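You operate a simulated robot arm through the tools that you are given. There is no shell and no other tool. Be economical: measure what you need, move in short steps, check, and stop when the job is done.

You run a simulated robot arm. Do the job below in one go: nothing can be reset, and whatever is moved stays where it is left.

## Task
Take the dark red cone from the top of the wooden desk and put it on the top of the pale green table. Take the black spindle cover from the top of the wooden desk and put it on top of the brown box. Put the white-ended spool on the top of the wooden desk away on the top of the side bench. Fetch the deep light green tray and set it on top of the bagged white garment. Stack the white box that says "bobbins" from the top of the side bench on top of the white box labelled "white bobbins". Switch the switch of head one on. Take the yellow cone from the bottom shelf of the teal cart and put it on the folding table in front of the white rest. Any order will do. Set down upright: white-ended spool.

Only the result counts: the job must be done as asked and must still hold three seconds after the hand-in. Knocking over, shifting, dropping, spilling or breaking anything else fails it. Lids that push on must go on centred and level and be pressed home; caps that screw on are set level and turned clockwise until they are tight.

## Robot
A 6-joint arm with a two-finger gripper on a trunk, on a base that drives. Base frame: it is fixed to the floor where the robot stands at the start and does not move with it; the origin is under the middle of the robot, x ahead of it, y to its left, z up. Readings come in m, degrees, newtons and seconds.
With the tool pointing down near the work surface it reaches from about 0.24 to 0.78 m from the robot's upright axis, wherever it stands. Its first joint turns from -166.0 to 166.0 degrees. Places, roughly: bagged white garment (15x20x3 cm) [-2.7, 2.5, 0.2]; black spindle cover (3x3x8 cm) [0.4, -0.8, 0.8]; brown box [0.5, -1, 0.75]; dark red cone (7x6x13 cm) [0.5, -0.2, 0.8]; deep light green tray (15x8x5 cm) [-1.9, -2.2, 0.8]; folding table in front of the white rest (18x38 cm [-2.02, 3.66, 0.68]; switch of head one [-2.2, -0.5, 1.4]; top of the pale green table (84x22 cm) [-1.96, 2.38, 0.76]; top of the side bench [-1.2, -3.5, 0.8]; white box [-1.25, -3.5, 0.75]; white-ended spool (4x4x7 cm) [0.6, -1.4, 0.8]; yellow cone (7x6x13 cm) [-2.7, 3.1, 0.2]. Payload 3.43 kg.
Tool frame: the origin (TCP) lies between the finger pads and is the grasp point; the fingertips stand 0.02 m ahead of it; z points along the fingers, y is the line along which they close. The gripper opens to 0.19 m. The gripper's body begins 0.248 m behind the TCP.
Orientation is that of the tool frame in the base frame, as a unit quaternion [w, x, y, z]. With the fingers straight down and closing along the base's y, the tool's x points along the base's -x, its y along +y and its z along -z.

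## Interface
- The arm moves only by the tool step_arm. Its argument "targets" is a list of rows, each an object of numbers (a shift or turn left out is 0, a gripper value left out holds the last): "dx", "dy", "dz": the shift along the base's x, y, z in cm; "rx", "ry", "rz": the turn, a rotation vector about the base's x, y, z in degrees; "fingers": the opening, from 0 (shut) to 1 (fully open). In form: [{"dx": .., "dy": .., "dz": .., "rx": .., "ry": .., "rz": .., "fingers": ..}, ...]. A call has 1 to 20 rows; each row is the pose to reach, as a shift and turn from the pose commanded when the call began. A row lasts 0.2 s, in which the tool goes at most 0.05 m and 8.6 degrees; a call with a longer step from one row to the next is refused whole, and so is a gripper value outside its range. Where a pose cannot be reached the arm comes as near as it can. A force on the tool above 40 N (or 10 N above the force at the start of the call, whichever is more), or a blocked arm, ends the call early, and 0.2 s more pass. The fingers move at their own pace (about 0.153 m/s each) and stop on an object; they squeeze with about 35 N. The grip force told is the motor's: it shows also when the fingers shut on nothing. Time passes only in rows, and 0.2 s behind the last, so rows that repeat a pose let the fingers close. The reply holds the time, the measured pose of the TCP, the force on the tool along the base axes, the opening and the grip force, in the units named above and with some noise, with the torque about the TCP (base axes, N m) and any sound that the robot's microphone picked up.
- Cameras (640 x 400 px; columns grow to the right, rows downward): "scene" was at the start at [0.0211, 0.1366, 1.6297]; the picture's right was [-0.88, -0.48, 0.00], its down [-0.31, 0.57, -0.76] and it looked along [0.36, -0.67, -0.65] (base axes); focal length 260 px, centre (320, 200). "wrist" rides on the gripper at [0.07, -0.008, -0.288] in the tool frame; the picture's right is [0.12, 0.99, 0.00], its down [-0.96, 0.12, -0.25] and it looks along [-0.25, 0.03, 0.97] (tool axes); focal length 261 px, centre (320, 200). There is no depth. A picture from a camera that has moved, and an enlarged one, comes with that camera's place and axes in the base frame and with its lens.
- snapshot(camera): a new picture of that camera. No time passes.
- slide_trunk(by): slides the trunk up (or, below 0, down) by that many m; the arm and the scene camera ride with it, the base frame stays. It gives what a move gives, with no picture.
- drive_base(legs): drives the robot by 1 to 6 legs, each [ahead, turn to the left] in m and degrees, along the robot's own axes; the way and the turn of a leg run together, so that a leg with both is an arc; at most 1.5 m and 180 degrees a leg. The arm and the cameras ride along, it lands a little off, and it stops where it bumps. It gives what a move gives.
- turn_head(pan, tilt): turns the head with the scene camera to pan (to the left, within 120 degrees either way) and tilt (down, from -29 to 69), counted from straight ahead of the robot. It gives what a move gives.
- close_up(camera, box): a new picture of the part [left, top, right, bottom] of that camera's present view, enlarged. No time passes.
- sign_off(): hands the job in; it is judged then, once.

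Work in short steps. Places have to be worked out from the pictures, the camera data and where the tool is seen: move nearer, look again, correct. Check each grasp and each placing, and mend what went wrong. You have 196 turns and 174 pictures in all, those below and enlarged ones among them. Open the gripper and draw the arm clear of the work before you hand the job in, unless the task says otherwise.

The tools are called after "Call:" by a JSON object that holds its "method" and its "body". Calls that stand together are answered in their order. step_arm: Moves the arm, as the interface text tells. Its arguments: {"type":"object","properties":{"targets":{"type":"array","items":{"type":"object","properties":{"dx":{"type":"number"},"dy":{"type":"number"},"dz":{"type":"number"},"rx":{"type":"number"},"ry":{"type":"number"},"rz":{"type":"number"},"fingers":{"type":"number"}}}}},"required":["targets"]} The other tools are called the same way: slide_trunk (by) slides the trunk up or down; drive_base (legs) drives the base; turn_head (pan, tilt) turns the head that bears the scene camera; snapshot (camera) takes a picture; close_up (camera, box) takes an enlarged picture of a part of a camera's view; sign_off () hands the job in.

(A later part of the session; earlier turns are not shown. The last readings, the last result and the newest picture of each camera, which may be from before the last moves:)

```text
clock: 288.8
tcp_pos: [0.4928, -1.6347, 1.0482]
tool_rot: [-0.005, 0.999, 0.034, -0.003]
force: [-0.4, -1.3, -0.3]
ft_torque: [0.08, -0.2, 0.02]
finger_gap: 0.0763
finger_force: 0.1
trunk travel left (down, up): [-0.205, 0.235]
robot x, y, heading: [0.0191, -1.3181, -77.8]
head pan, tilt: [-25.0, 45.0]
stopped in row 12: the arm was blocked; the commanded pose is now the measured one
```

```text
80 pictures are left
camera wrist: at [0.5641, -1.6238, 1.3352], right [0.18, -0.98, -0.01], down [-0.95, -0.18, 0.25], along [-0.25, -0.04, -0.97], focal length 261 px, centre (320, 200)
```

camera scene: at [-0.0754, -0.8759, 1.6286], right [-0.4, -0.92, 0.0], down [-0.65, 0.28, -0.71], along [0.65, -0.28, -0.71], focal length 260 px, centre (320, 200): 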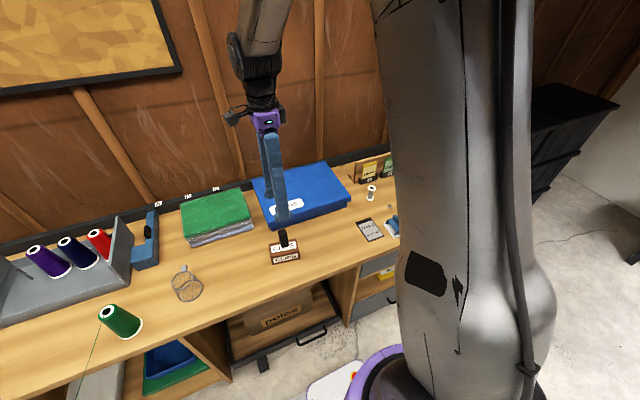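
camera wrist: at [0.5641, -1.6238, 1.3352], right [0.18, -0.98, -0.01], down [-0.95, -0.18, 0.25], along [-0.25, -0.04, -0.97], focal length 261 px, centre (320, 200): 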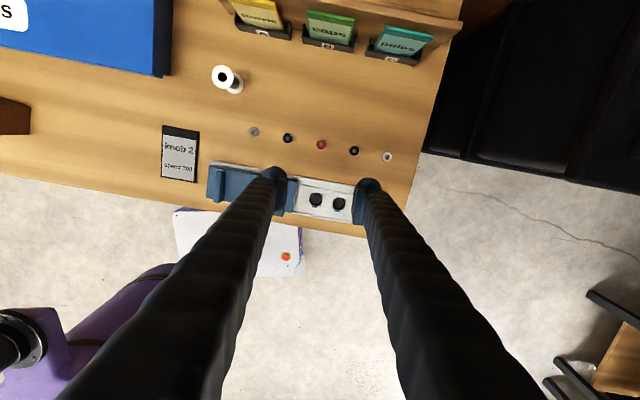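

Wrist yaw reached its limit. I yaw the tool +60° while moving over the spool at about (0.625, -1.44).

Call:
{"method": "step_arm", "body": {"targets": [{"rz": 8}, {"rz": 16}, {"rz": 24, "dx": 2, "dy": 3}, {"rz": 32, "dx": 4, "dy": 6}, {"rz": 40, "dx": 6.5, "dy": 9.5}, {"rz": 48, "dx": 9, "dy": 13}, {"rz": 56, "dx": 11.5, "dy": 17}, {"rz": 60, "dx": 13, "dy": 19.4}]}}

Call:
{"method": "snapshot", "body": {"camera": "wrist"}}

```text
clock: 290.0
tcp_pos: [0.5227, -1.6162, 1.0389]
tool_rot: [-0.01, 0.953, 0.303, -0.01]
force: [-0.7, 0.6, 0.7]
ft_torque: [-0.02, -0.1, -0.01]
finger_gap: 0.0759
finger_force: 0.2
trunk travel left (down, up): [-0.205, 0.235]
robot x, y, heading: [0.0215, -1.3196, -77.8]
head pan, tilt: [-25.0, 45.0]
stopped in row 6: the arm was blocked; the commanded pose is now the measured one
```

```text
79 pictures are left
camera wrist: at [0.5814, -1.5729, 1.3251], right [0.67, -0.74, -0.03], down [-0.71, -0.65, 0.26], along [-0.21, -0.15, -0.97], focal length 261 px, centre (320, 200)
```

wrist: 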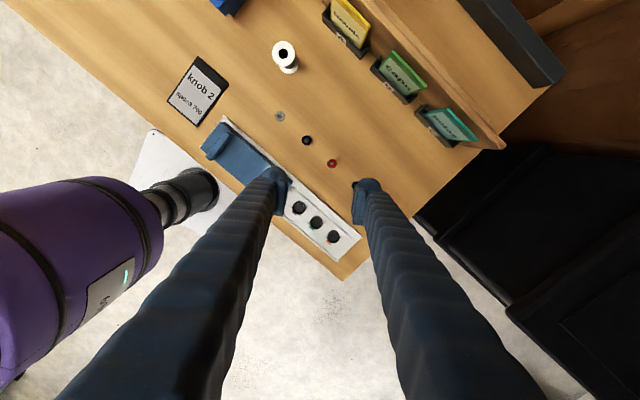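

The arm is blocked on the robot's left (the head mast). I swing it to the front, and reposition the base so the spool lies straight ahead.

Call:
{"method": "step_arm", "body": {"targets": [{"dx": -4, "dy": -2}, {"dx": -8, "dy": -4}, {"dx": -12, "dy": -6}, {"dx": -16, "dy": -8}, {"dx": -20, "dy": -10}, {"dx": -24, "dy": -12}, {"dx": -28, "dy": -14}, {"dx": -32, "dy": -16}, {"dx": -36, "dy": -18}, {"dx": -39.5, "dy": -19.5}]}}

Call:
{"method": "drive_base", "body": {"legs": [[0, -40], [0, -20], [0.24, 0]]}}

Call:
{"method": "drive_base", "body": {"legs": [[0, 60]]}}

```text
clock: 292.2
tcp_pos: [0.126, -1.8113, 1.0362]
tool_rot: [-0.01, 0.953, 0.303, -0.01]
force: [0.2, 0.7, -0.6]
ft_torque: [0.01, -0.02, 0.01]
finger_gap: 0.0758
finger_force: 0.1
trunk travel left (down, up): [-0.205, 0.235]
robot x, y, heading: [0.0181, -1.3225, -77.7]
head pan, tilt: [-25.0, 45.0]
```

```text
clock: 295.0
tcp_pos: [-0.1669, -1.7713, 1.038]
tool_rot: [-0.013, 1.0, 0.004, -0.008]
force: [1.7, -0.2, -0.5]
ft_torque: [0.14, 0.52, 0.01]
finger_gap: 0.0758
finger_force: 0.1
trunk travel left (down, up): [-0.205, 0.235]
robot x, y, heading: [0.0254, -1.3094, -106.7]
head pan, tilt: [-25.0, 45.0]
stopped in leg 1: the robot was blocked; the commanded pose is now the measured one
```

```text
clock: 298.3
tcp_pos: [0.1936, -1.7799, 1.0401]
tool_rot: [-0.009, 0.928, 0.372, -0.009]
force: [-2.5, -0.3, -0.7]
ft_torque: [0.2, -0.53, -0.05]
finger_gap: 0.0759
finger_force: 0.0
trunk travel left (down, up): [-0.205, 0.235]
robot x, y, heading: [-0.0201, -1.3258, -68.0]
head pan, tilt: [-25.0, 45.0]
stopped in leg 1: the robot was blocked; the commanded pose is now the measured one
```

The base is rubbing the desk. I back away (which moves it in -x), then turn.

Call:
{"method": "drive_base", "body": {"legs": [[-0.3, 0]]}}

Call:
{"method": "drive_base", "body": {"legs": [[0, -45]]}}

```text
clock: 300.9
tcp_pos: [0.0831, -1.5014, 1.0401]
tool_rot: [-0.009, 0.929, 0.37, -0.01]
force: [0.1, -0.1, 0.1]
ft_torque: [-0.01, -0.02, 0.04]
finger_gap: 0.0761
finger_force: 0.0
trunk travel left (down, up): [-0.205, 0.235]
robot x, y, heading: [-0.1255, -1.048, -68.4]
head pan, tilt: [-25.0, 45.0]
```

```text
clock: 304.3
tcp_pos: [-0.2932, -1.5172, 1.0396]
tool_rot: [-0.015, 1.0, -0.009, -0.006]
force: [0.6, -0.1, -0.2]
ft_torque: [0.02, 0.0, 0.01]
finger_gap: 0.0759
finger_force: 0.1
trunk travel left (down, up): [-0.205, 0.235]
robot x, y, heading: [-0.0912, -1.0605, -112.4]
head pan, tilt: [-25.0, 45.0]
```

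Call:
{"method": "drive_base", "body": {"legs": [[0.4, 0], [0, 56]]}}

Call:
{"method": "drive_base", "body": {"legs": [[0, 56]]}}

```text
clock: 311.3
tcp_pos: [0.0158, -1.8585, 1.0405]
tool_rot: [-0.009, 0.889, 0.458, -0.012]
force: [-0.5, -0.2, -0.8]
ft_torque: [0.0, -0.05, 0.0]
finger_gap: 0.076
finger_force: 0.2
trunk travel left (down, up): [-0.205, 0.235]
robot x, y, heading: [-0.2867, -1.459, -57.1]
head pan, tilt: [-25.0, 45.0]
```

```text
clock: 315.4
tcp_pos: [0.213, -1.4347, 1.0403]
tool_rot: [-0.002, 0.571, 0.821, -0.014]
force: [-1.0, -0.5, 0.4]
ft_torque: [0.02, 0.0, -0.02]
finger_gap: 0.0759
finger_force: 0.1
trunk travel left (down, up): [-0.205, 0.235]
robot x, y, heading: [-0.2881, -1.519, -1.6]
head pan, tilt: [-25.0, 45.0]
```

Call:
{"method": "drive_base", "body": {"legs": [[0.24, 0]]}}

Call:
{"method": "step_arm", "body": {"targets": [{"dx": 4}, {"dx": 8}, {"dx": 12}]}}

Call:
{"method": "snapshot", "body": {"camera": "wrist"}}

```text
clock: 317.7
tcp_pos: [0.4567, -1.4402, 1.0423]
tool_rot: [-0.003, 0.571, 0.821, -0.016]
force: [0.4, 0.7, 0.6]
ft_torque: [-0.02, 0.03, 0.0]
finger_gap: 0.0759
finger_force: 0.0
trunk travel left (down, up): [-0.205, 0.235]
robot x, y, heading: [-0.0463, -1.5197, -1.4]
head pan, tilt: [-25.0, 45.0]
```

```text
clock: 318.5
tcp_pos: [0.5757, -1.4421, 1.0407]
tool_rot: [-0.004, 0.57, 0.821, -0.014]
force: [-0.2, 0.4, 0.0]
ft_torque: [0.03, 0.0, -0.01]
finger_gap: 0.076
finger_force: 0.0
trunk travel left (down, up): [-0.205, 0.235]
robot x, y, heading: [-0.0449, -1.5259, -1.6]
head pan, tilt: [-25.0, 45.0]
```

```text
78 pictures are left
camera wrist: at [0.5499, -1.3724, 1.3276], right [0.89, 0.46, -0.03], down [0.45, -0.86, 0.26], along [0.09, -0.24, -0.97], focal length 261 px, centre (320, 200)
```

wrist: 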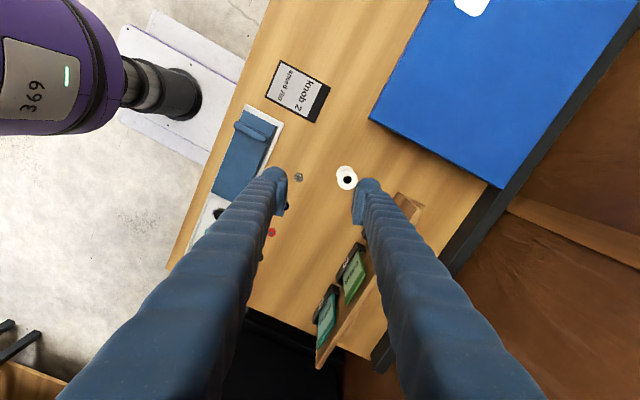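

Spool centre (0.623, -1.436). I level the tool, align and descend, then grip.

Call:
{"method": "step_arm", "body": {"targets": [{"dx": 2.5, "dy": 0.6, "rx": 1, "ry": -1.3}, {"dx": 4.7, "dy": 0.6, "dz": -3, "rx": 1, "ry": -1.3}, {"dx": 4.7, "dy": 0.6, "dz": -7.5, "rx": 1, "ry": -1.3}, {"dx": 4.7, "dy": 0.6, "dz": -12, "rx": 1, "ry": -1.3}, {"dx": 4.7, "dy": 0.6, "dz": -16.5, "rx": 1, "ry": -1.3}, {"dx": 4.7, "dy": 0.6, "dz": -21, "rx": 1, "ry": -1.3}, {"dx": 4.7, "dy": 0.6, "dz": -24.5, "rx": 1, "ry": -1.3}, {"dx": 4.7, "dy": 0.6, "dz": -24.5, "rx": 1, "ry": -1.3}]}}

Call:
{"method": "snapshot", "body": {"camera": "wrist"}}

```text
clock: 320.3
tcp_pos: [0.6224, -1.4344, 0.7983]
tool_rot: [0.003, 0.571, 0.821, 0.001]
force: [-1.5, -0.8, 15.3]
ft_torque: [-0.26, 0.81, 0.0]
finger_gap: 0.0788
finger_force: 2.5
trunk travel left (down, up): [-0.205, 0.235]
robot x, y, heading: [-0.0425, -1.5262, -1.5]
head pan, tilt: [-25.0, 45.0]
stopped in row 8: the force on the tool passed its limit at 43 N (the readings are from after the stop); the commanded pose is now the measured one
```

```text
77 pictures are left
camera wrist: at [0.5878, -1.3706, 1.0853], right [0.89, 0.46, 0.0], down [0.44, -0.86, 0.25], along [0.12, -0.22, -0.97], focal length 261 px, centre (320, 200)
```

wrist: 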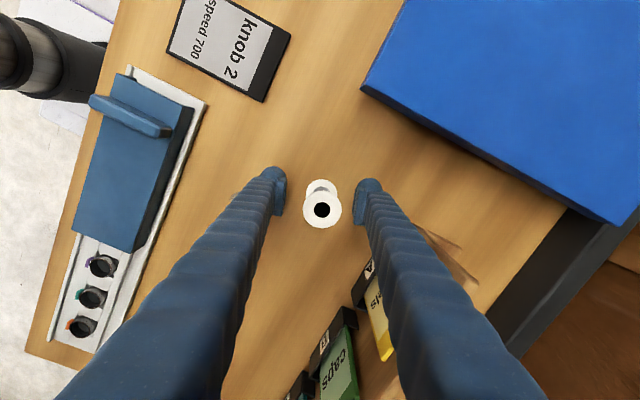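

Fingertips met the desk (surface z≈0.778). I raise 1 cm and close.

Call:
{"method": "step_arm", "body": {"targets": [{"dz": 1}, {"dz": 1, "fingers": 0.3}, {"dz": 1, "fingers": 0.1}, {"dz": 1, "fingers": 0.05}, {"dz": 1, "fingers": 0.05}, {"dz": 3}, {"dz": 7}, {"dz": 11}, {"dz": 15}, {"dz": 19}, {"dz": 23}]}}

Call:
{"method": "snapshot", "body": {"camera": "wrist"}}

```text
clock: 322.7
tcp_pos: [0.6221, -1.4334, 1.0265]
tool_rot: [0.003, 0.57, 0.822, 0.0]
force: [0.0, 0.2, 0.4]
ft_torque: [-0.01, -0.03, -0.02]
finger_gap: 0.0327
finger_force: 35.1
trunk travel left (down, up): [-0.205, 0.235]
robot x, y, heading: [-0.0422, -1.5194, -1.5]
head pan, tilt: [-25.0, 45.0]
```

```text
76 pictures are left
camera wrist: at [0.5885, -1.3704, 1.3138], right [0.89, 0.46, 0.0], down [0.44, -0.86, 0.25], along [0.12, -0.22, -0.97], focal length 261 px, centre (320, 200)
```

wrist: 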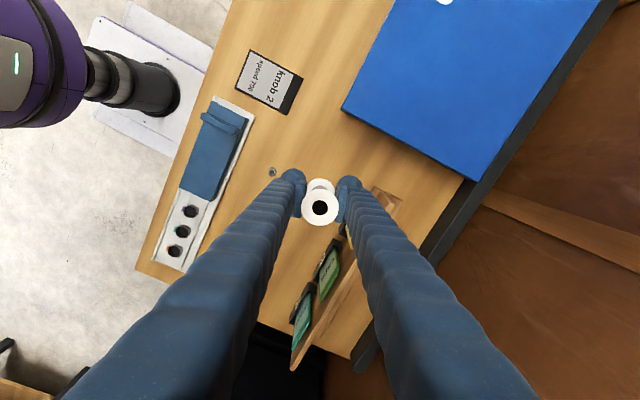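

Spool held. I draw the arm in, back off from the desk and turn toward the side bench.

Call:
{"method": "step_arm", "body": {"targets": [{"dx": -4}, {"dx": -8}, {"dx": -12, "dy": -2}, {"dx": -16, "dy": -4}, {"dx": -20, "dy": -6}]}}

Call:
{"method": "drive_base", "body": {"legs": [[-0.38, 0], [0, -58]]}}

Call:
{"method": "drive_base", "body": {"legs": [[0, -58]]}}

Call:
{"method": "turn_head", "body": {"pan": 0, "tilt": 25}}

Call:
{"method": "snapshot", "body": {"camera": "scene"}}

```text
clock: 323.9
tcp_pos: [0.4257, -1.4959, 1.0274]
tool_rot: [0.003, 0.57, 0.821, 0.0]
force: [0.2, -0.1, 0.2]
ft_torque: [0.02, 0.0, -0.01]
finger_gap: 0.0327
finger_force: 34.7
trunk travel left (down, up): [-0.205, 0.235]
robot x, y, heading: [-0.043, -1.525, -1.6]
head pan, tilt: [-25.0, 45.0]
```

```text
clock: 331.0
tcp_pos: [-0.1561, -1.9001, 1.0264]
tool_rot: [0.002, 0.898, 0.439, -0.001]
force: [-0.3, -0.1, -0.2]
ft_torque: [-0.02, 0.01, 0.0]
finger_gap: 0.0325
finger_force: 35.4
trunk travel left (down, up): [-0.205, 0.235]
robot x, y, heading: [-0.3794, -1.4884, -59.6]
head pan, tilt: [-25.0, 45.0]
```

```text
clock: 335.3
tcp_pos: [-0.6075, -1.8955, 1.0277]
tool_rot: [0.002, 0.999, -0.053, -0.002]
force: [1.2, 0.1, -0.5]
ft_torque: [-0.01, -0.01, 0.01]
finger_gap: 0.0326
finger_force: 35.0
trunk travel left (down, up): [-0.205, 0.235]
robot x, y, heading: [-0.3312, -1.5118, -117.4]
head pan, tilt: [-25.0, 45.0]
```

```text
clock: 336.1
tcp_pos: [-0.6067, -1.8958, 1.0281]
tool_rot: [0.002, 0.999, -0.051, -0.003]
force: [0.5, -0.2, -0.9]
ft_torque: [0.1, 0.15, -0.04]
finger_gap: 0.0339
finger_force: 34.9
trunk travel left (down, up): [-0.205, 0.235]
robot x, y, heading: [-0.328, -1.5124, -117.4]
head pan, tilt: [0.0, 25.0]
```

```text
75 pictures are left
camera scene: at [-0.1767, -1.6705, 1.6588], right [-0.89, 0.46, 0.0], down [0.19, 0.38, -0.91], along [-0.42, -0.8, -0.42], focal length 260 px, centre (320, 200)
```

scene: 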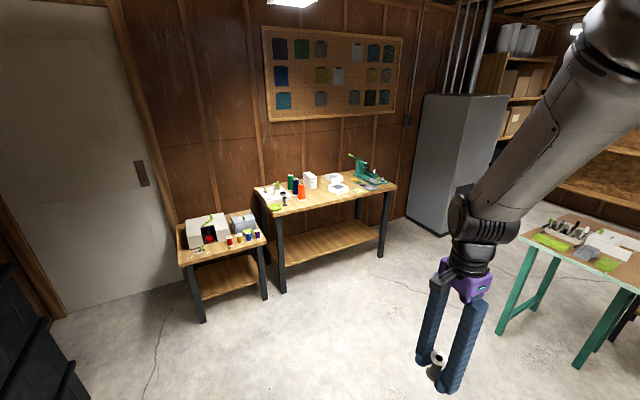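

Call:
{"method": "close_up", "body": {"camera": "scene", "box": [245, 140, 405, 230]}}

```text
4.00 times, centred on (325, 185) of scene
camera zoom: at [-0.1767, -1.6705, 1.6588], right [-0.89, 0.46, 0.0], down [0.19, 0.38, -0.91], along [-0.42, -0.8, -0.42], focal length 1039 px, centre (300, 260)
```

zoom: 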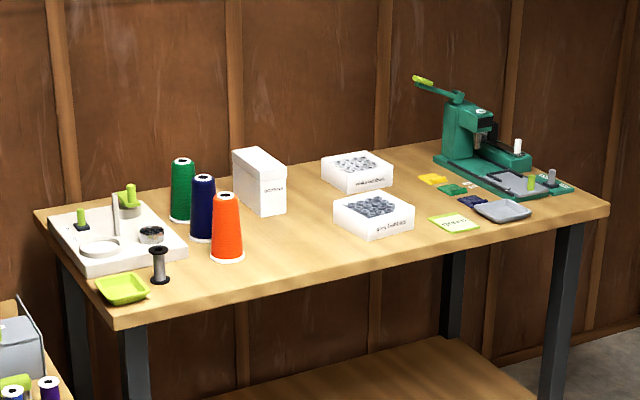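

The tall "bobbins" box is near (-1.10, -3.62), the rear low box near (-1.36, -3.63), and the front-centre of the bench is free. I drive there.

Call:
{"method": "drive_base", "body": {"legs": [[0, -11], [1.35, 0]]}}

Call:
{"method": "drive_base", "body": {"legs": [[0, 38]]}}

Call:
{"method": "turn_head", "body": {"pan": -10, "tilt": 40}}

Call:
{"method": "snapshot", "body": {"camera": "scene"}}

```text
clock: 346.4
tcp_pos: [-1.5287, -2.8878, 1.0272]
tool_rot: [0.002, 0.988, -0.153, -0.004]
force: [0.9, 0.1, 0.4]
ft_torque: [0.02, -0.02, -0.01]
finger_gap: 0.0337
finger_force: 34.4
trunk travel left (down, up): [-0.205, 0.235]
robot x, y, heading: [-1.1836, -2.5675, -129.2]
head pan, tilt: [0.0, 25.0]
```

```text
clock: 349.4
tcp_pos: [-1.2624, -3.0341, 1.0281]
tool_rot: [0.003, 0.985, 0.17, -0.002]
force: [0.5, -0.6, -0.3]
ft_torque: [0.0, -0.03, -0.02]
finger_gap: 0.0339
finger_force: 34.6
trunk travel left (down, up): [-0.205, 0.235]
robot x, y, heading: [-1.2167, -2.5691, -92.4]
head pan, tilt: [0.0, 25.0]
```

```text
clock: 350.1
tcp_pos: [-1.2614, -3.0339, 1.0285]
tool_rot: [0.003, 0.985, 0.17, -0.003]
force: [0.7, -0.3, -0.8]
ft_torque: [0.04, 0.27, 0.01]
finger_gap: 0.0336
finger_force: 35.1
trunk travel left (down, up): [-0.205, 0.235]
robot x, y, heading: [-1.2182, -2.5665, -92.3]
head pan, tilt: [-10.0, 40.0]
```

```text
73 pictures are left
camera scene: at [-1.0217, -2.6362, 1.6356], right [-0.98, 0.21, 0.0], down [0.13, 0.63, -0.77], along [-0.16, -0.75, -0.64], focal length 260 px, centre (320, 200)
```

scene: 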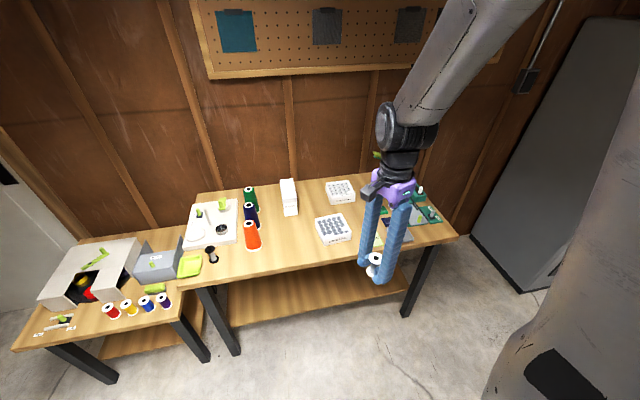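

Call:
{"method": "drive_base", "body": {"legs": [[0.33, 0]]}}

Call:
{"method": "snapshot", "body": {"camera": "wrist"}}

Call:
{"method": "snapshot", "body": {"camera": "scene"}}

```text
clock: 353.0
tcp_pos: [-1.2763, -3.3675, 1.028]
tool_rot: [0.003, 0.986, 0.168, -0.002]
force: [-1.0, -1.1, -0.7]
ft_torque: [0.0, 0.01, 0.01]
finger_gap: 0.0337
finger_force: 35.1
trunk travel left (down, up): [-0.205, 0.235]
robot x, y, heading: [-1.2325, -2.9003, -92.1]
head pan, tilt: [-10.0, 40.0]
```

```text
72 pictures are left
camera wrist: at [-1.2112, -3.335, 1.3149], right [0.44, -0.9, 0.0], down [-0.87, -0.43, 0.25], along [-0.23, -0.11, -0.97], focal length 261 px, centre (320, 200)
```

wrist: 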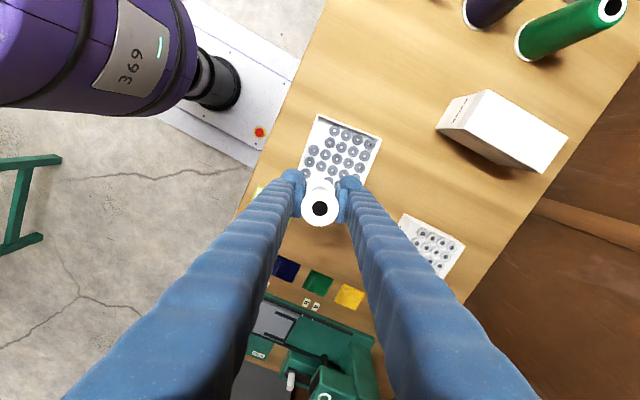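

```text
71 pictures are left
camera scene: at [-1.0368, -2.9705, 1.6358], right [-0.98, 0.21, 0.0], down [0.14, 0.63, -0.77], along [-0.16, -0.75, -0.64], focal length 260 px, centre (320, 200)
```

scene: 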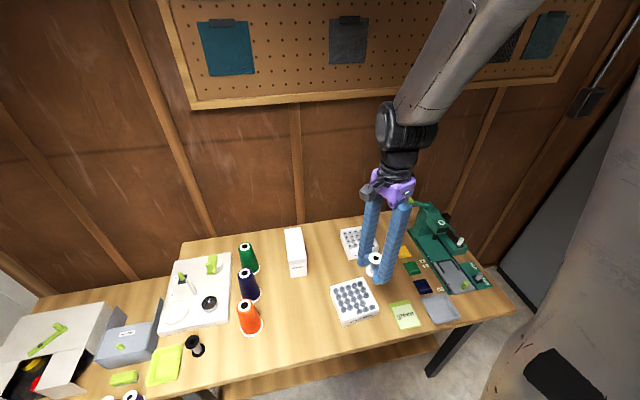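

The spot (-1.035, -3.375) is free. I move there and lower until contact.

Call:
{"method": "step_arm", "body": {"targets": [{"dx": 4.5}, {"dx": 9}, {"dx": 13.5}, {"dx": 18}, {"dx": 22, "dy": -0.5}, {"dx": 24, "dy": -0.8, "dz": -3}, {"dx": 24, "dy": -0.8, "dz": -7.5}, {"dx": 24, "dy": -0.8, "dz": -12}, {"dx": 24, "dy": -0.8, "dz": -16}, {"dx": 24, "dy": -0.8, "dz": -18.5}, {"dx": 24, "dy": -0.8, "dz": -19.5}, {"dx": 24, "dy": -0.8, "dz": -20.3}, {"dx": 24, "dy": -0.8, "dz": -21}, {"dx": 24, "dy": -0.8, "dz": -21.7}, {"dx": 24, "dy": -0.8, "dz": -22.4}, {"dx": 24, "dy": -0.8, "dz": -23}]}}

Call:
{"method": "close_up", "body": {"camera": "scene", "box": [230, 230, 370, 360]}}

```text
clock: 355.9
tcp_pos: [-1.0341, -3.3744, 0.8208]
tool_rot: [0.003, 0.986, 0.169, -0.001]
force: [-2.1, 3.9, 18.8]
ft_torque: [0.48, 0.13, 0.02]
finger_gap: 0.0342
finger_force: 34.6
trunk travel left (down, up): [-0.205, 0.235]
robot x, y, heading: [-1.2306, -2.9015, -92.0]
head pan, tilt: [-10.0, 40.0]
stopped in row 14: the force on the tool passed its limit at 82 N (the readings are from after the stop); the commanded pose is now the measured one
```

```text
3.08 times, centred on (300, 295) of scene
camera zoom: at [-1.0371, -2.969, 1.636], right [-0.98, 0.21, 0.0], down [0.14, 0.63, -0.77], along [-0.16, -0.75, -0.64], focal length 799 px, centre (382, -92)
```

zoom: 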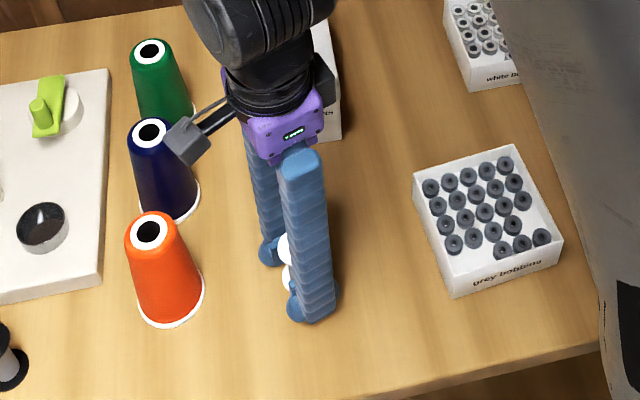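

Contact at TCP z 0.82. I release and rise.

Call:
{"method": "step_arm", "body": {"targets": [{"dz": 0.15}, {"dz": 0.15, "fingers": 0.25}, {"dz": 0.15, "fingers": 0.4}, {"dz": 0.15, "fingers": 0.5}, {"dz": 4}, {"dz": 8}, {"dz": 12}, {"dz": 16}, {"dz": 20}, {"dz": 24}, {"dz": 28}]}}

Call:
{"method": "snapshot", "body": {"camera": "wrist"}}

Call:
{"method": "close_up", "body": {"camera": "scene", "box": [230, 220, 400, 350]}}

```text
clock: 358.3
tcp_pos: [-1.0371, -3.3748, 1.0978]
tool_rot: [0.002, 0.986, 0.17, -0.002]
force: [-0.4, -0.3, -0.2]
ft_torque: [-0.01, 0.03, 0.01]
finger_gap: 0.0949
finger_force: 0.0
trunk travel left (down, up): [-0.205, 0.235]
robot x, y, heading: [-1.231, -2.9023, -92.1]
head pan, tilt: [-10.0, 40.0]
```

```text
69 pictures are left
camera wrist: at [-0.9728, -3.3423, 1.3852], right [0.44, -0.9, 0.0], down [-0.87, -0.43, 0.25], along [-0.23, -0.11, -0.97], focal length 261 px, centre (320, 200)
```

wrist: 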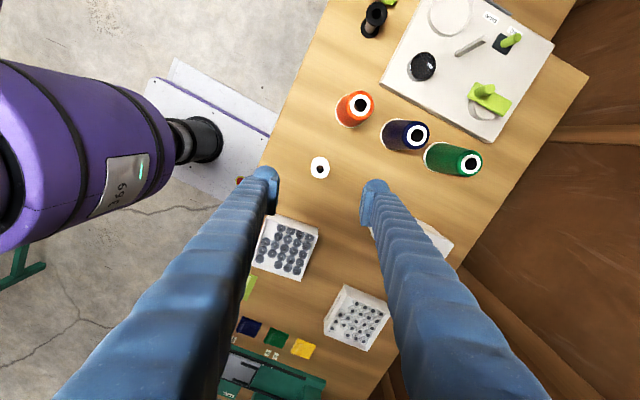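

```text
3.08 times, centred on (315, 285) of scene
camera zoom: at [-1.0422, -2.9691, 1.638], right [-0.96, 0.27, 0.0], down [0.17, 0.6, -0.78], along [-0.21, -0.75, -0.62], focal length 799 px, centre (335, -62)
```

zoom: 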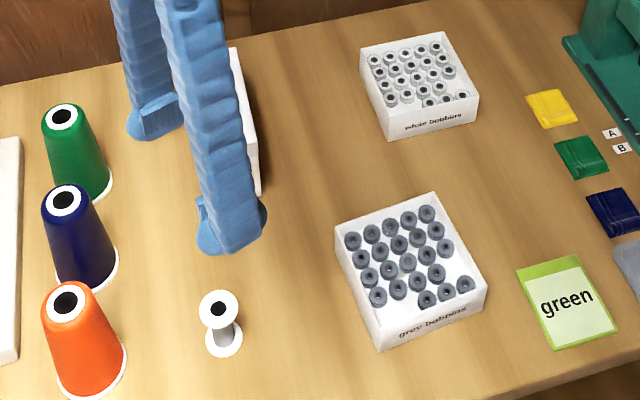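

Spool stands upright on the bench. Next the tall box: I move above it while yawing the tool +70° so the fingers close along x.

Call:
{"method": "step_arm", "body": {"targets": [{"rz": 8, "dy": -2}, {"rz": 16, "dy": -4, "dx": -1}, {"rz": 24, "dy": -6, "dx": -2}, {"rz": 32, "dy": -8, "dx": -3}, {"rz": 40, "dy": -10, "dx": -4}, {"rz": 48, "dy": -12, "dx": -5}, {"rz": 56, "dy": -14, "dx": -6}, {"rz": 64, "dy": -16, "dx": -6}, {"rz": 70, "dy": -18, "dx": -6}]}}

Call:
{"method": "snapshot", "body": {"camera": "wrist"}}

Call:
{"method": "snapshot", "body": {"camera": "scene"}}

```text
clock: 360.3
tcp_pos: [-1.0955, -3.556, 1.0973]
tool_rot: [0.003, 0.71, 0.704, 0.0]
force: [0.0, -0.3, 0.1]
ft_torque: [0.05, 0.02, 0.01]
finger_gap: 0.0945
finger_force: 0.1
trunk travel left (down, up): [-0.205, 0.235]
robot x, y, heading: [-1.2292, -2.8998, -92.0]
head pan, tilt: [-10.0, 40.0]
```

```text
67 pictures are left
camera wrist: at [-1.1048, -3.4854, 1.3849], right [0.99, 0.11, 0.0], down [0.11, -0.96, 0.25], along [0.03, -0.25, -0.97], focal length 261 px, centre (320, 200)
```

wrist: 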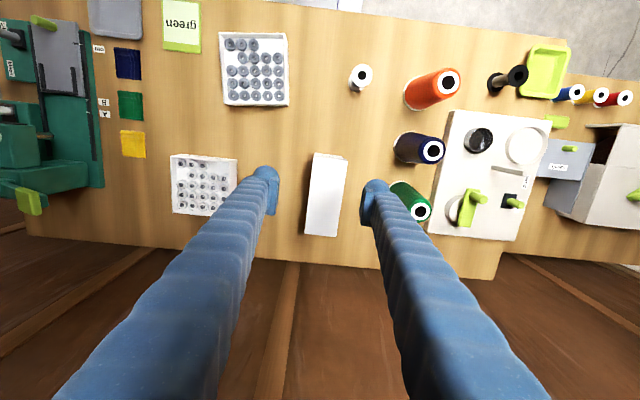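

```text
66 pictures are left
camera scene: at [-1.0365, -2.971, 1.6357], right [-0.98, 0.21, 0.0], down [0.13, 0.63, -0.77], along [-0.16, -0.75, -0.64], focal length 260 px, centre (320, 200)
```

scene: 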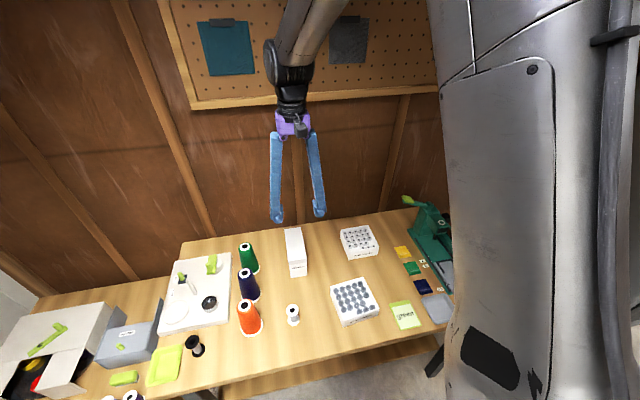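

The tall box is centred at (-1.078, -3.608), about 6×14.6×9 cm, top z≈0.88, aligned with y; "white bobbins" box centre is (-1.335, -3.62). I descend and grip across x.

Call:
{"method": "step_arm", "body": {"targets": [{"dx": 1.8, "dy": -3, "dz": -2}, {"dx": 1.8, "dy": -5.2, "dz": -6}, {"dx": 1.8, "dy": -5.2, "dz": -10.5}, {"dx": 1.8, "dy": -5.2, "dz": -15}, {"dx": 1.8, "dy": -5.2, "dz": -19.5}, {"dx": 1.8, "dy": -5.2, "dz": -23}, {"dx": 1.8, "dy": -5.2, "dz": -25}, {"dx": 1.8, "dy": -5.2, "dz": -25}]}}

Call:
{"method": "snapshot", "body": {"camera": "wrist"}}

```text
clock: 362.1
tcp_pos: [-1.0778, -3.6066, 0.8487]
tool_rot: [0.003, 0.711, 0.704, 0.001]
force: [-0.1, -0.2, 0.1]
ft_torque: [0.0, 0.01, 0.02]
finger_gap: 0.0952
finger_force: 0.1
trunk travel left (down, up): [-0.205, 0.235]
robot x, y, heading: [-1.2304, -2.9001, -92.0]
head pan, tilt: [-10.0, 40.0]
```

```text
65 pictures are left
camera wrist: at [-1.0863, -3.5358, 1.1363], right [0.99, 0.11, 0.0], down [0.11, -0.96, 0.25], along [0.03, -0.25, -0.97], focal length 261 px, centre (320, 200)
```

wrist: 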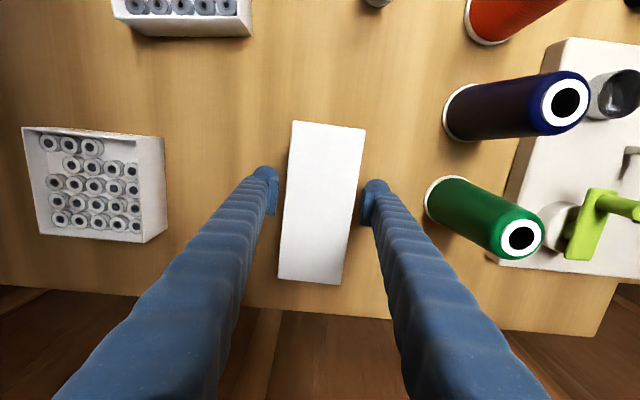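

Call:
{"method": "step_arm", "body": {"targets": [{"fingers": 0.35}, {"fingers": 0.2}, {"fingers": 0.2}, {"fingers": 0.2}, {"dz": 2}, {"dz": 5}, {"dz": 9}, {"dz": 12}]}}

Call:
{"method": "snapshot", "body": {"camera": "wrist"}}

Call:
{"method": "close_up", "body": {"camera": "scene", "box": [230, 160, 400, 300]}}

```text
clock: 363.9
tcp_pos: [-1.0767, -3.6067, 0.972]
tool_rot: [0.004, 0.71, 0.704, 0.0]
force: [0.0, -0.1, -2.8]
ft_torque: [-0.04, 0.02, -0.02]
finger_gap: 0.0619
finger_force: 34.9
trunk travel left (down, up): [-0.205, 0.235]
robot x, y, heading: [-1.2299, -2.9007, -92.0]
head pan, tilt: [-10.0, 40.0]
```

```text
64 pictures are left
camera wrist: at [-1.0864, -3.5351, 1.2576], right [0.99, 0.11, 0.0], down [0.11, -0.96, 0.25], along [0.03, -0.25, -0.97], focal length 261 px, centre (320, 200)
```

wrist: 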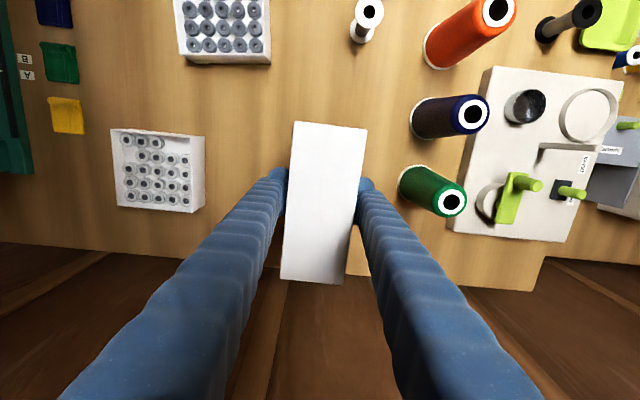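

```text
2.86 times, centred on (315, 230) of scene
camera zoom: at [-1.0367, -2.9702, 1.6359], right [-0.98, 0.21, 0.0], down [0.14, 0.63, -0.77], along [-0.16, -0.75, -0.64], focal length 742 px, centre (334, 114)
```

zoom: 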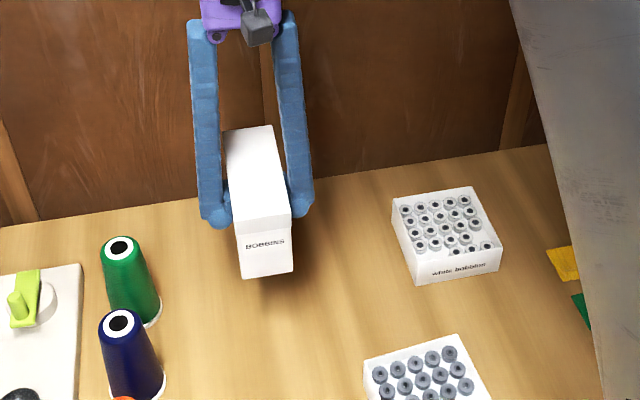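

Held level. I move 26 cm in -x, over the "white bobbins" box, and check.

Call:
{"method": "step_arm", "body": {"targets": [{"dx": -4.5}, {"dx": -9}, {"dx": -13.5}, {"dx": -18}, {"dx": -22.5, "dy": -0.8}, {"dx": -26.1, "dy": -1.6}, {"dx": -26.1, "dy": -1.6, "dz": -2}, {"dx": -26.1, "dy": -1.6, "dz": -4}]}}

Call:
{"method": "snapshot", "body": {"camera": "wrist"}}

Call:
{"method": "close_up", "body": {"camera": "scene", "box": [280, 170, 420, 300]}}

```text
clock: 365.7
tcp_pos: [-1.3375, -3.6255, 0.9299]
tool_rot: [0.003, 0.71, 0.704, 0.001]
force: [1.1, 0.0, -3.1]
ft_torque: [0.02, 0.09, 0.0]
finger_gap: 0.0622
finger_force: 35.4
trunk travel left (down, up): [-0.205, 0.235]
robot x, y, heading: [-1.2277, -2.9022, -92.0]
head pan, tilt: [-10.0, 40.0]
```

```text
62 pictures are left
camera wrist: at [-1.3463, -3.5537, 1.2162], right [0.99, 0.11, 0.0], down [0.11, -0.96, 0.25], along [0.03, -0.25, -0.97], focal length 261 px, centre (320, 200)
```

wrist: 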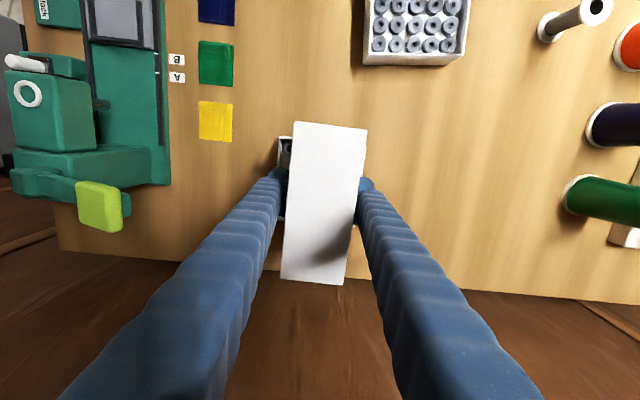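

```text
3.08 times, centred on (350, 235) of scene
camera zoom: at [-1.0363, -2.9715, 1.6357], right [-0.98, 0.21, 0.0], down [0.13, 0.63, -0.77], along [-0.16, -0.75, -0.64], focal length 799 px, centre (228, 92)
```

zoom: 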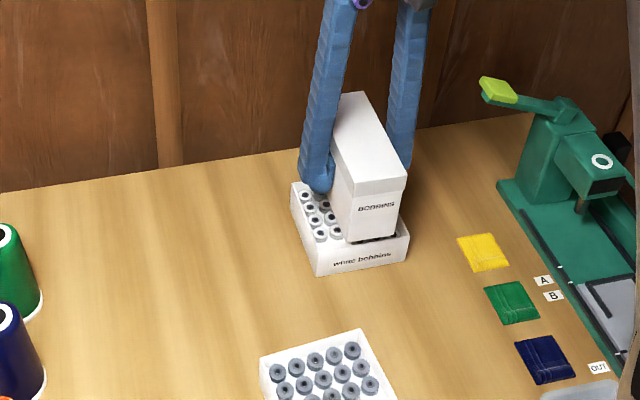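

The held box looks about 1 cm off-centre to -x; I shift +0.7 cm and lower slowly onto the rim.

Call:
{"method": "step_arm", "body": {"targets": [{"dx": 0.7, "dz": -0.8}, {"dx": 0.7, "dz": -1.4}, {"dx": 0.7, "dz": -2}, {"dx": 0.7, "dz": -2.5}, {"dx": 0.7, "dz": -3}, {"dx": 0.7, "dz": -3.5}, {"dx": 0.7, "dz": -4}]}}

Call:
{"method": "close_up", "body": {"camera": "scene", "box": [310, 180, 400, 270]}}

```text
clock: 367.3
tcp_pos: [-1.3314, -3.625, 0.891]
tool_rot: [0.005, 0.711, 0.704, -0.002]
force: [-0.4, -4.1, 29.7]
ft_torque: [0.64, 0.08, -0.06]
finger_gap: 0.0622
finger_force: 35.1
trunk travel left (down, up): [-0.205, 0.235]
robot x, y, heading: [-1.2268, -2.8978, -92.1]
head pan, tilt: [-10.0, 40.0]
```

```text
4.44 times, centred on (355, 225) of scene
camera zoom: at [-1.0365, -2.9686, 1.636], right [-0.98, 0.21, 0.0], down [0.14, 0.63, -0.77], along [-0.16, -0.75, -0.64], focal length 1154 px, centre (164, 89)
```

zoom: 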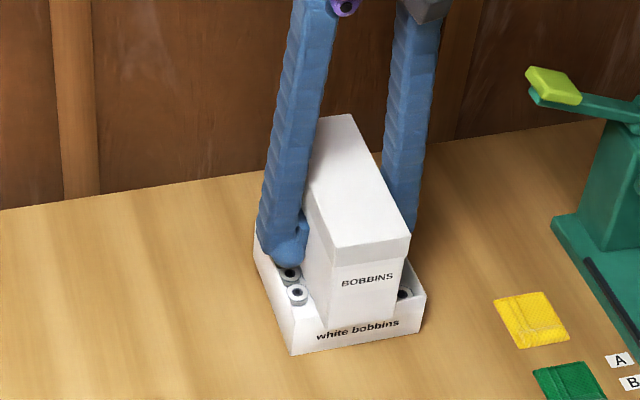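

Seated with contact force. I release and rise.

Call:
{"method": "step_arm", "body": {"targets": [{"dz": 0.3}, {"dz": 0.3, "fingers": 0.4}, {"dz": 0.3, "fingers": 0.5}, {"dz": 0.3, "fingers": 0.55}, {"dz": 4}, {"dz": 8}, {"dz": 12}, {"dz": 16}, {"dz": 20}]}}

Call:
{"method": "snapshot", "body": {"camera": "wrist"}}

Call:
{"method": "close_up", "body": {"camera": "scene", "box": [230, 170, 410, 340]}}

```text
clock: 369.3
tcp_pos: [-1.332, -3.6211, 1.0919]
tool_rot: [0.004, 0.71, 0.704, 0.001]
force: [0.0, 0.0, 1.0]
ft_torque: [-0.01, -0.02, 0.03]
finger_gap: 0.1046
finger_force: 0.0
trunk travel left (down, up): [-0.205, 0.235]
robot x, y, heading: [-1.2316, -2.9012, -92.0]
head pan, tilt: [-10.0, 40.0]
```

```text
59 pictures are left
camera wrist: at [-1.3419, -3.549, 1.3782], right [0.99, 0.11, 0.0], down [0.11, -0.96, 0.25], along [0.03, -0.25, -0.97], focal length 261 px, centre (320, 200)
```

wrist: 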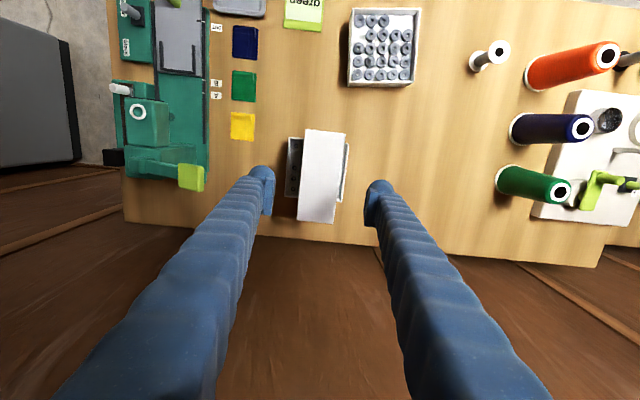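

```text
2.35 times, centred on (320, 255) of scene
camera zoom: at [-1.0367, -2.9699, 1.6359], right [-0.98, 0.21, 0.0], down [0.14, 0.63, -0.77], along [-0.16, -0.75, -0.64], focal length 611 px, centre (320, 71)
```

zoom: 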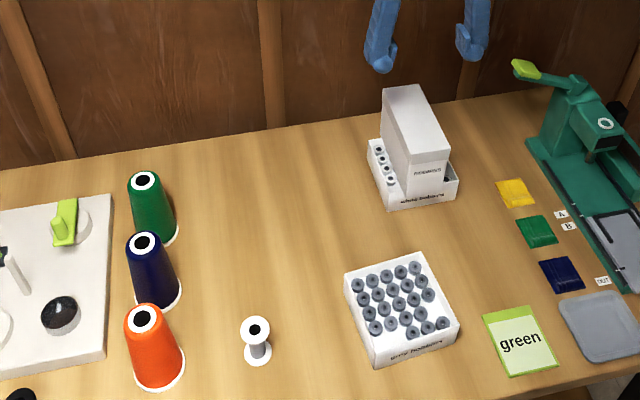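

The stack is steady. I draw the arm in, back up 0.7 m and turn right to face the table with the light green tray.

Call:
{"method": "step_arm", "body": {"targets": [{"dy": 4.5}, {"dy": 9}, {"dy": 13.5}, {"dy": 18}, {"dy": 22.5, "dx": 2}, {"dy": 27, "dx": 4}]}}

Call:
{"method": "drive_base", "body": {"legs": [[-0.7, 0], [0, -55]]}}

Call:
{"method": "turn_head", "body": {"pan": -25, "tilt": 35}}

Call:
{"method": "snapshot", "body": {"camera": "scene"}}

```text
clock: 370.7
tcp_pos: [-1.2901, -3.3549, 1.0918]
tool_rot: [0.004, 0.71, 0.704, -0.001]
force: [-0.9, 0.3, 0.4]
ft_torque: [-0.1, 0.03, 0.04]
finger_gap: 0.1045
finger_force: 0.1
trunk travel left (down, up): [-0.205, 0.235]
robot x, y, heading: [-1.2317, -2.9036, -92.0]
head pan, tilt: [-10.0, 40.0]
```

```text
clock: 379.5
tcp_pos: [-1.6094, -2.4091, 1.0916]
tool_rot: [0.003, 0.954, 0.298, -0.001]
force: [0.5, -0.6, -0.2]
ft_torque: [0.03, -0.01, 0.01]
finger_gap: 0.1043
finger_force: 0.0
trunk travel left (down, up): [-0.205, 0.235]
robot x, y, heading: [-1.1757, -2.2346, -146.5]
head pan, tilt: [-10.0, 40.0]
```

```text
clock: 380.3
tcp_pos: [-1.609, -2.4085, 1.0919]
tool_rot: [0.004, 0.954, 0.299, -0.002]
force: [-0.2, 0.6, 0.4]
ft_torque: [-0.23, -0.15, 0.01]
finger_gap: 0.1044
finger_force: 0.1
trunk travel left (down, up): [-0.205, 0.235]
robot x, y, heading: [-1.1804, -2.2342, -146.9]
head pan, tilt: [-25.0, 35.0]
```

```text
57 pictures are left
camera scene: at [-1.1366, -2.4057, 1.6437], right [-0.15, 0.99, 0.0], down [0.57, 0.08, -0.82], along [-0.81, -0.12, -0.57], focal length 260 px, centre (320, 200)
```

scene: 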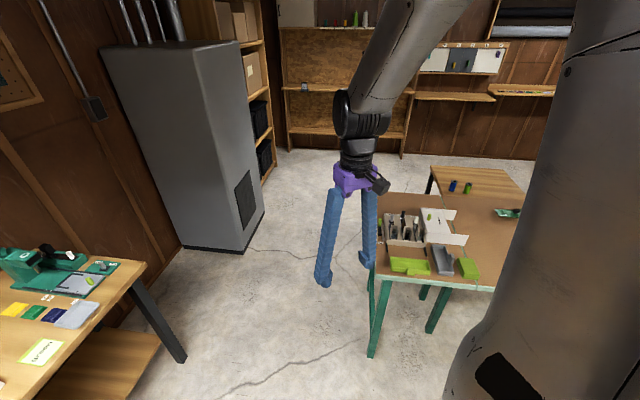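

Call:
{"method": "close_up", "body": {"camera": "scene", "box": [370, 190, 490, 300]}}

```text
3.64 times, centred on (430, 245) of scene
camera zoom: at [-1.1366, -2.4057, 1.6437], right [-0.15, 0.99, 0.0], down [0.57, 0.08, -0.82], along [-0.81, -0.12, -0.57], focal length 945 px, centre (-80, 36)
```

zoom: 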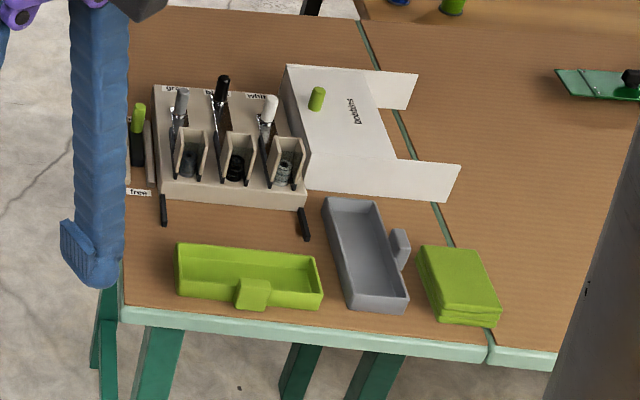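

The deep light green tray is at about (-1.935, -2.135), long side along y, with a tab on its +x side. I turn to face it and move a bit closer.

Call:
{"method": "drive_base", "body": {"legs": [[0, -36], [0.12, 0]]}}

Call:
{"method": "step_arm", "body": {"targets": [{"dx": -3}, {"dx": -6}, {"dx": -9}, {"dx": -11}]}}

Call:
{"method": "snapshot", "body": {"camera": "wrist"}}

```text
clock: 384.3
tcp_pos: [-1.7545, -2.1203, 1.0909]
tool_rot: [0.003, 1.0, -0.01, -0.002]
force: [-0.4, 0.4, -0.3]
ft_torque: [-0.01, -0.04, 0.01]
finger_gap: 0.1045
finger_force: 0.1
trunk travel left (down, up): [-0.205, 0.235]
robot x, y, heading: [-1.3035, -2.2508, 177.6]
head pan, tilt: [-25.0, 35.0]
```

```text
clock: 385.3
tcp_pos: [-1.8635, -2.1213, 1.094]
tool_rot: [0.003, 1.0, -0.008, -0.002]
force: [-0.2, -0.4, -0.3]
ft_torque: [0.07, -0.03, -0.01]
finger_gap: 0.1046
finger_force: 0.1
trunk travel left (down, up): [-0.205, 0.235]
robot x, y, heading: [-1.2987, -2.2524, 177.6]
head pan, tilt: [-25.0, 35.0]
```

```text
55 pictures are left
camera wrist: at [-1.7931, -2.1124, 1.38], right [0.1, -0.99, 0.0], down [-0.96, -0.1, 0.25], along [-0.25, -0.03, -0.97], focal length 261 px, centre (320, 200)
```

wrist: 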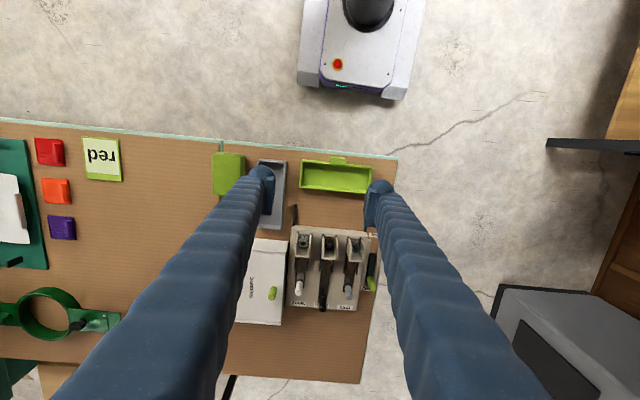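

For later low insertion I want to grip the tray from its -y end with an outward-pitched tool, so I reposition the robot south of the table, facing +y.

Call:
{"method": "drive_base", "body": {"legs": [[0, -60]]}}

Call:
{"method": "drive_base", "body": {"legs": [[0, -68]]}}

```text
clock: 389.7
tcp_pos: [-1.4707, -1.6969, 1.0936]
tool_rot: [0.001, 0.861, -0.509, -0.003]
force: [-0.4, -0.1, -0.3]
ft_torque: [0.03, -0.02, -0.01]
finger_gap: 0.1047
finger_force: 0.1
trunk travel left (down, up): [-0.205, 0.235]
robot x, y, heading: [-1.3546, -2.2761, 117.8]
head pan, tilt: [-25.0, 35.0]
```

```text
clock: 394.7
tcp_pos: [-0.8595, -1.9609, 1.0938]
tool_rot: [0.001, -0.423, 0.906, 0.004]
force: [-0.6, -0.6, 0.1]
ft_torque: [0.02, -0.02, -0.01]
finger_gap: 0.1047
finger_force: 0.1
trunk travel left (down, up): [-0.205, 0.235]
robot x, y, heading: [-1.4095, -2.2325, 49.0]
head pan, tilt: [-25.0, 35.0]
```

Call:
{"method": "drive_base", "body": {"legs": [[0, 7], [-0.86, 0]]}}

Call:
{"method": "drive_base", "body": {"legs": [[0, 34]]}}

Call:
{"method": "snapshot", "body": {"camera": "wrist"}}

```text
clock: 401.5
tcp_pos: [-1.3758, -2.6058, 1.095]
tool_rot: [0.001, -0.479, 0.878, 0.004]
force: [0.1, -0.2, 0.6]
ft_torque: [-0.01, -0.01, 0.02]
finger_gap: 0.1046
finger_force: 0.0
trunk travel left (down, up): [-0.205, 0.235]
robot x, y, heading: [-1.8883, -2.9402, 55.9]
head pan, tilt: [-25.0, 35.0]
```

```text
clock: 403.7
tcp_pos: [-1.5579, -2.4365, 1.0956]
tool_rot: [0.0, -0.648, 0.762, 0.005]
force: [2.2, -0.4, 0.2]
ft_torque: [0.11, 0.56, 0.02]
finger_gap: 0.1043
finger_force: 0.0
trunk travel left (down, up): [-0.205, 0.235]
robot x, y, heading: [-1.9025, -2.9506, 73.2]
head pan, tilt: [-25.0, 35.0]
stopped in leg 1: the robot was blocked; the commanded pose is now the measured one
```

```text
54 pictures are left
camera wrist: at [-1.5583, -2.5093, 1.3816], right [-1.0, 0.04, 0.01], down [0.04, 0.97, 0.25], along [0.0, 0.25, -0.97], focal length 261 px, centre (320, 200)
```

wrist: 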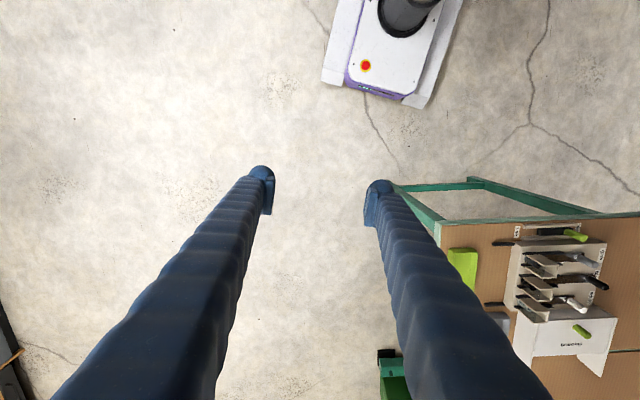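

The rear corner touched the bench side, but the tray is already in front (rel. 16° left), so I stay. I bring the arm in line with the tray, then pitch it outward 55°.

Call:
{"method": "step_arm", "body": {"targets": [{"dx": -4.5, "dy": 1.2, "rz": 2}, {"dx": -9, "dy": 2.4, "rz": 4}, {"dx": -13.5, "dy": 3.6, "rz": 6}, {"dx": -18, "dy": 4.8, "rz": 8}, {"dx": -22.5, "dy": 6}, {"dx": -27, "dy": 7.2, "rz": 8}, {"dx": -31, "dy": 8.6, "rz": 8}, {"dx": -33, "dy": 10, "rz": 8}]}}

Call:
{"method": "step_arm", "body": {"targets": [{"rx": 8, "dz": -1}, {"rx": 16, "dz": -2}, {"rx": 24, "dz": -4}, {"rx": 32, "dz": -6}, {"rx": 40, "dz": -8}, {"rx": 48, "dz": -10}, {"rx": 55, "dz": -12}, {"rx": 55, "dz": -12}]}}

Call:
{"method": "snapshot", "body": {"camera": "wrist"}}

```text
clock: 405.5
tcp_pos: [-1.8893, -2.3379, 1.0936]
tool_rot: [0.001, -0.699, 0.715, 0.003]
force: [-0.7, 0.4, 0.3]
ft_torque: [-0.02, -0.06, -0.05]
finger_gap: 0.1044
finger_force: 0.0
trunk travel left (down, up): [-0.205, 0.235]
robot x, y, heading: [-1.8973, -2.9516, 73.3]
head pan, tilt: [-25.0, 35.0]
```

```text
clock: 407.3
tcp_pos: [-1.8962, -2.183, 1.0015]
tool_rot: [0.324, -0.62, 0.632, 0.333]
force: [-0.6, 0.5, 0.2]
ft_torque: [0.03, -0.03, -0.01]
finger_gap: 0.1045
finger_force: 0.0
out of reach, approached as far as the arm can: row 5, 6, 7, 8
trunk travel left (down, up): [-0.205, 0.235]
robot x, y, heading: [-1.8986, -2.9486, 72.9]
head pan, tilt: [-25.0, 35.0]
```

```text
53 pictures are left
camera wrist: at [-1.8873, -2.4593, 1.1056], right [-1.0, -0.06, -0.08], down [-0.09, 0.34, 0.93], along [-0.03, 0.94, -0.35], focal length 261 px, centre (320, 200)
```

wrist: 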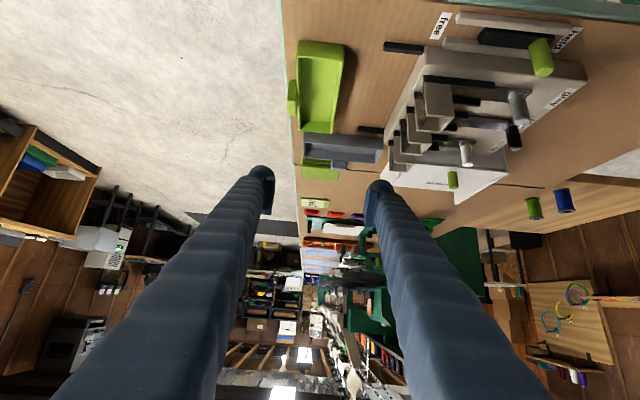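

Refined: tray rim z≈0.85, centre (-1.885, -2.156), -y end at ≈-2.231. I widen the fingers and lower to TCP (-1.885, -2.20, 0.835).

Call:
{"method": "step_arm", "body": {"targets": [{"dx": 1, "dy": -0.5, "dz": -3, "fingers": 0.66}, {"dx": 1, "dy": -1.7, "dz": -6}, {"dx": 1, "dy": -1.7, "dz": -9}, {"dx": 1, "dy": -1.7, "dz": -12}, {"dx": 1, "dy": -1.7, "dz": -14.5}, {"dx": 1, "dy": -1.7, "dz": -15.5}, {"dx": 1, "dy": -1.7, "dz": -16.5}]}}

Call:
{"method": "snapshot", "body": {"camera": "wrist"}}

```text
clock: 408.9
tcp_pos: [-1.8825, -2.2039, 0.8432]
tool_rot: [0.327, -0.617, 0.631, 0.338]
force: [1.6, -10.8, 18.8]
ft_torque: [-0.28, 1.37, 0.73]
finger_gap: 0.1263
finger_force: 0.9
out of reach, approached as far as the arm can: row 1, 2, 3, 4
trunk travel left (down, up): [-0.205, 0.235]
robot x, y, heading: [-1.9022, -2.951, 73.0]
head pan, tilt: [-25.0, 35.0]
stopped in row 7: the force on the tool passed its limit at 53 N (the readings are from after the stop); the commanded pose is now the measured one
```

```text
52 pictures are left
camera wrist: at [-1.8749, -2.4814, 0.9428], right [-1.0, -0.06, -0.08], down [-0.09, 0.33, 0.94], along [-0.03, 0.94, -0.34], focal length 261 px, centre (320, 200)
```

wrist: 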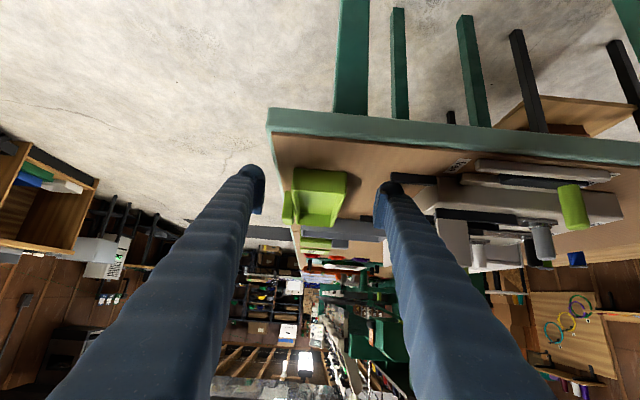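

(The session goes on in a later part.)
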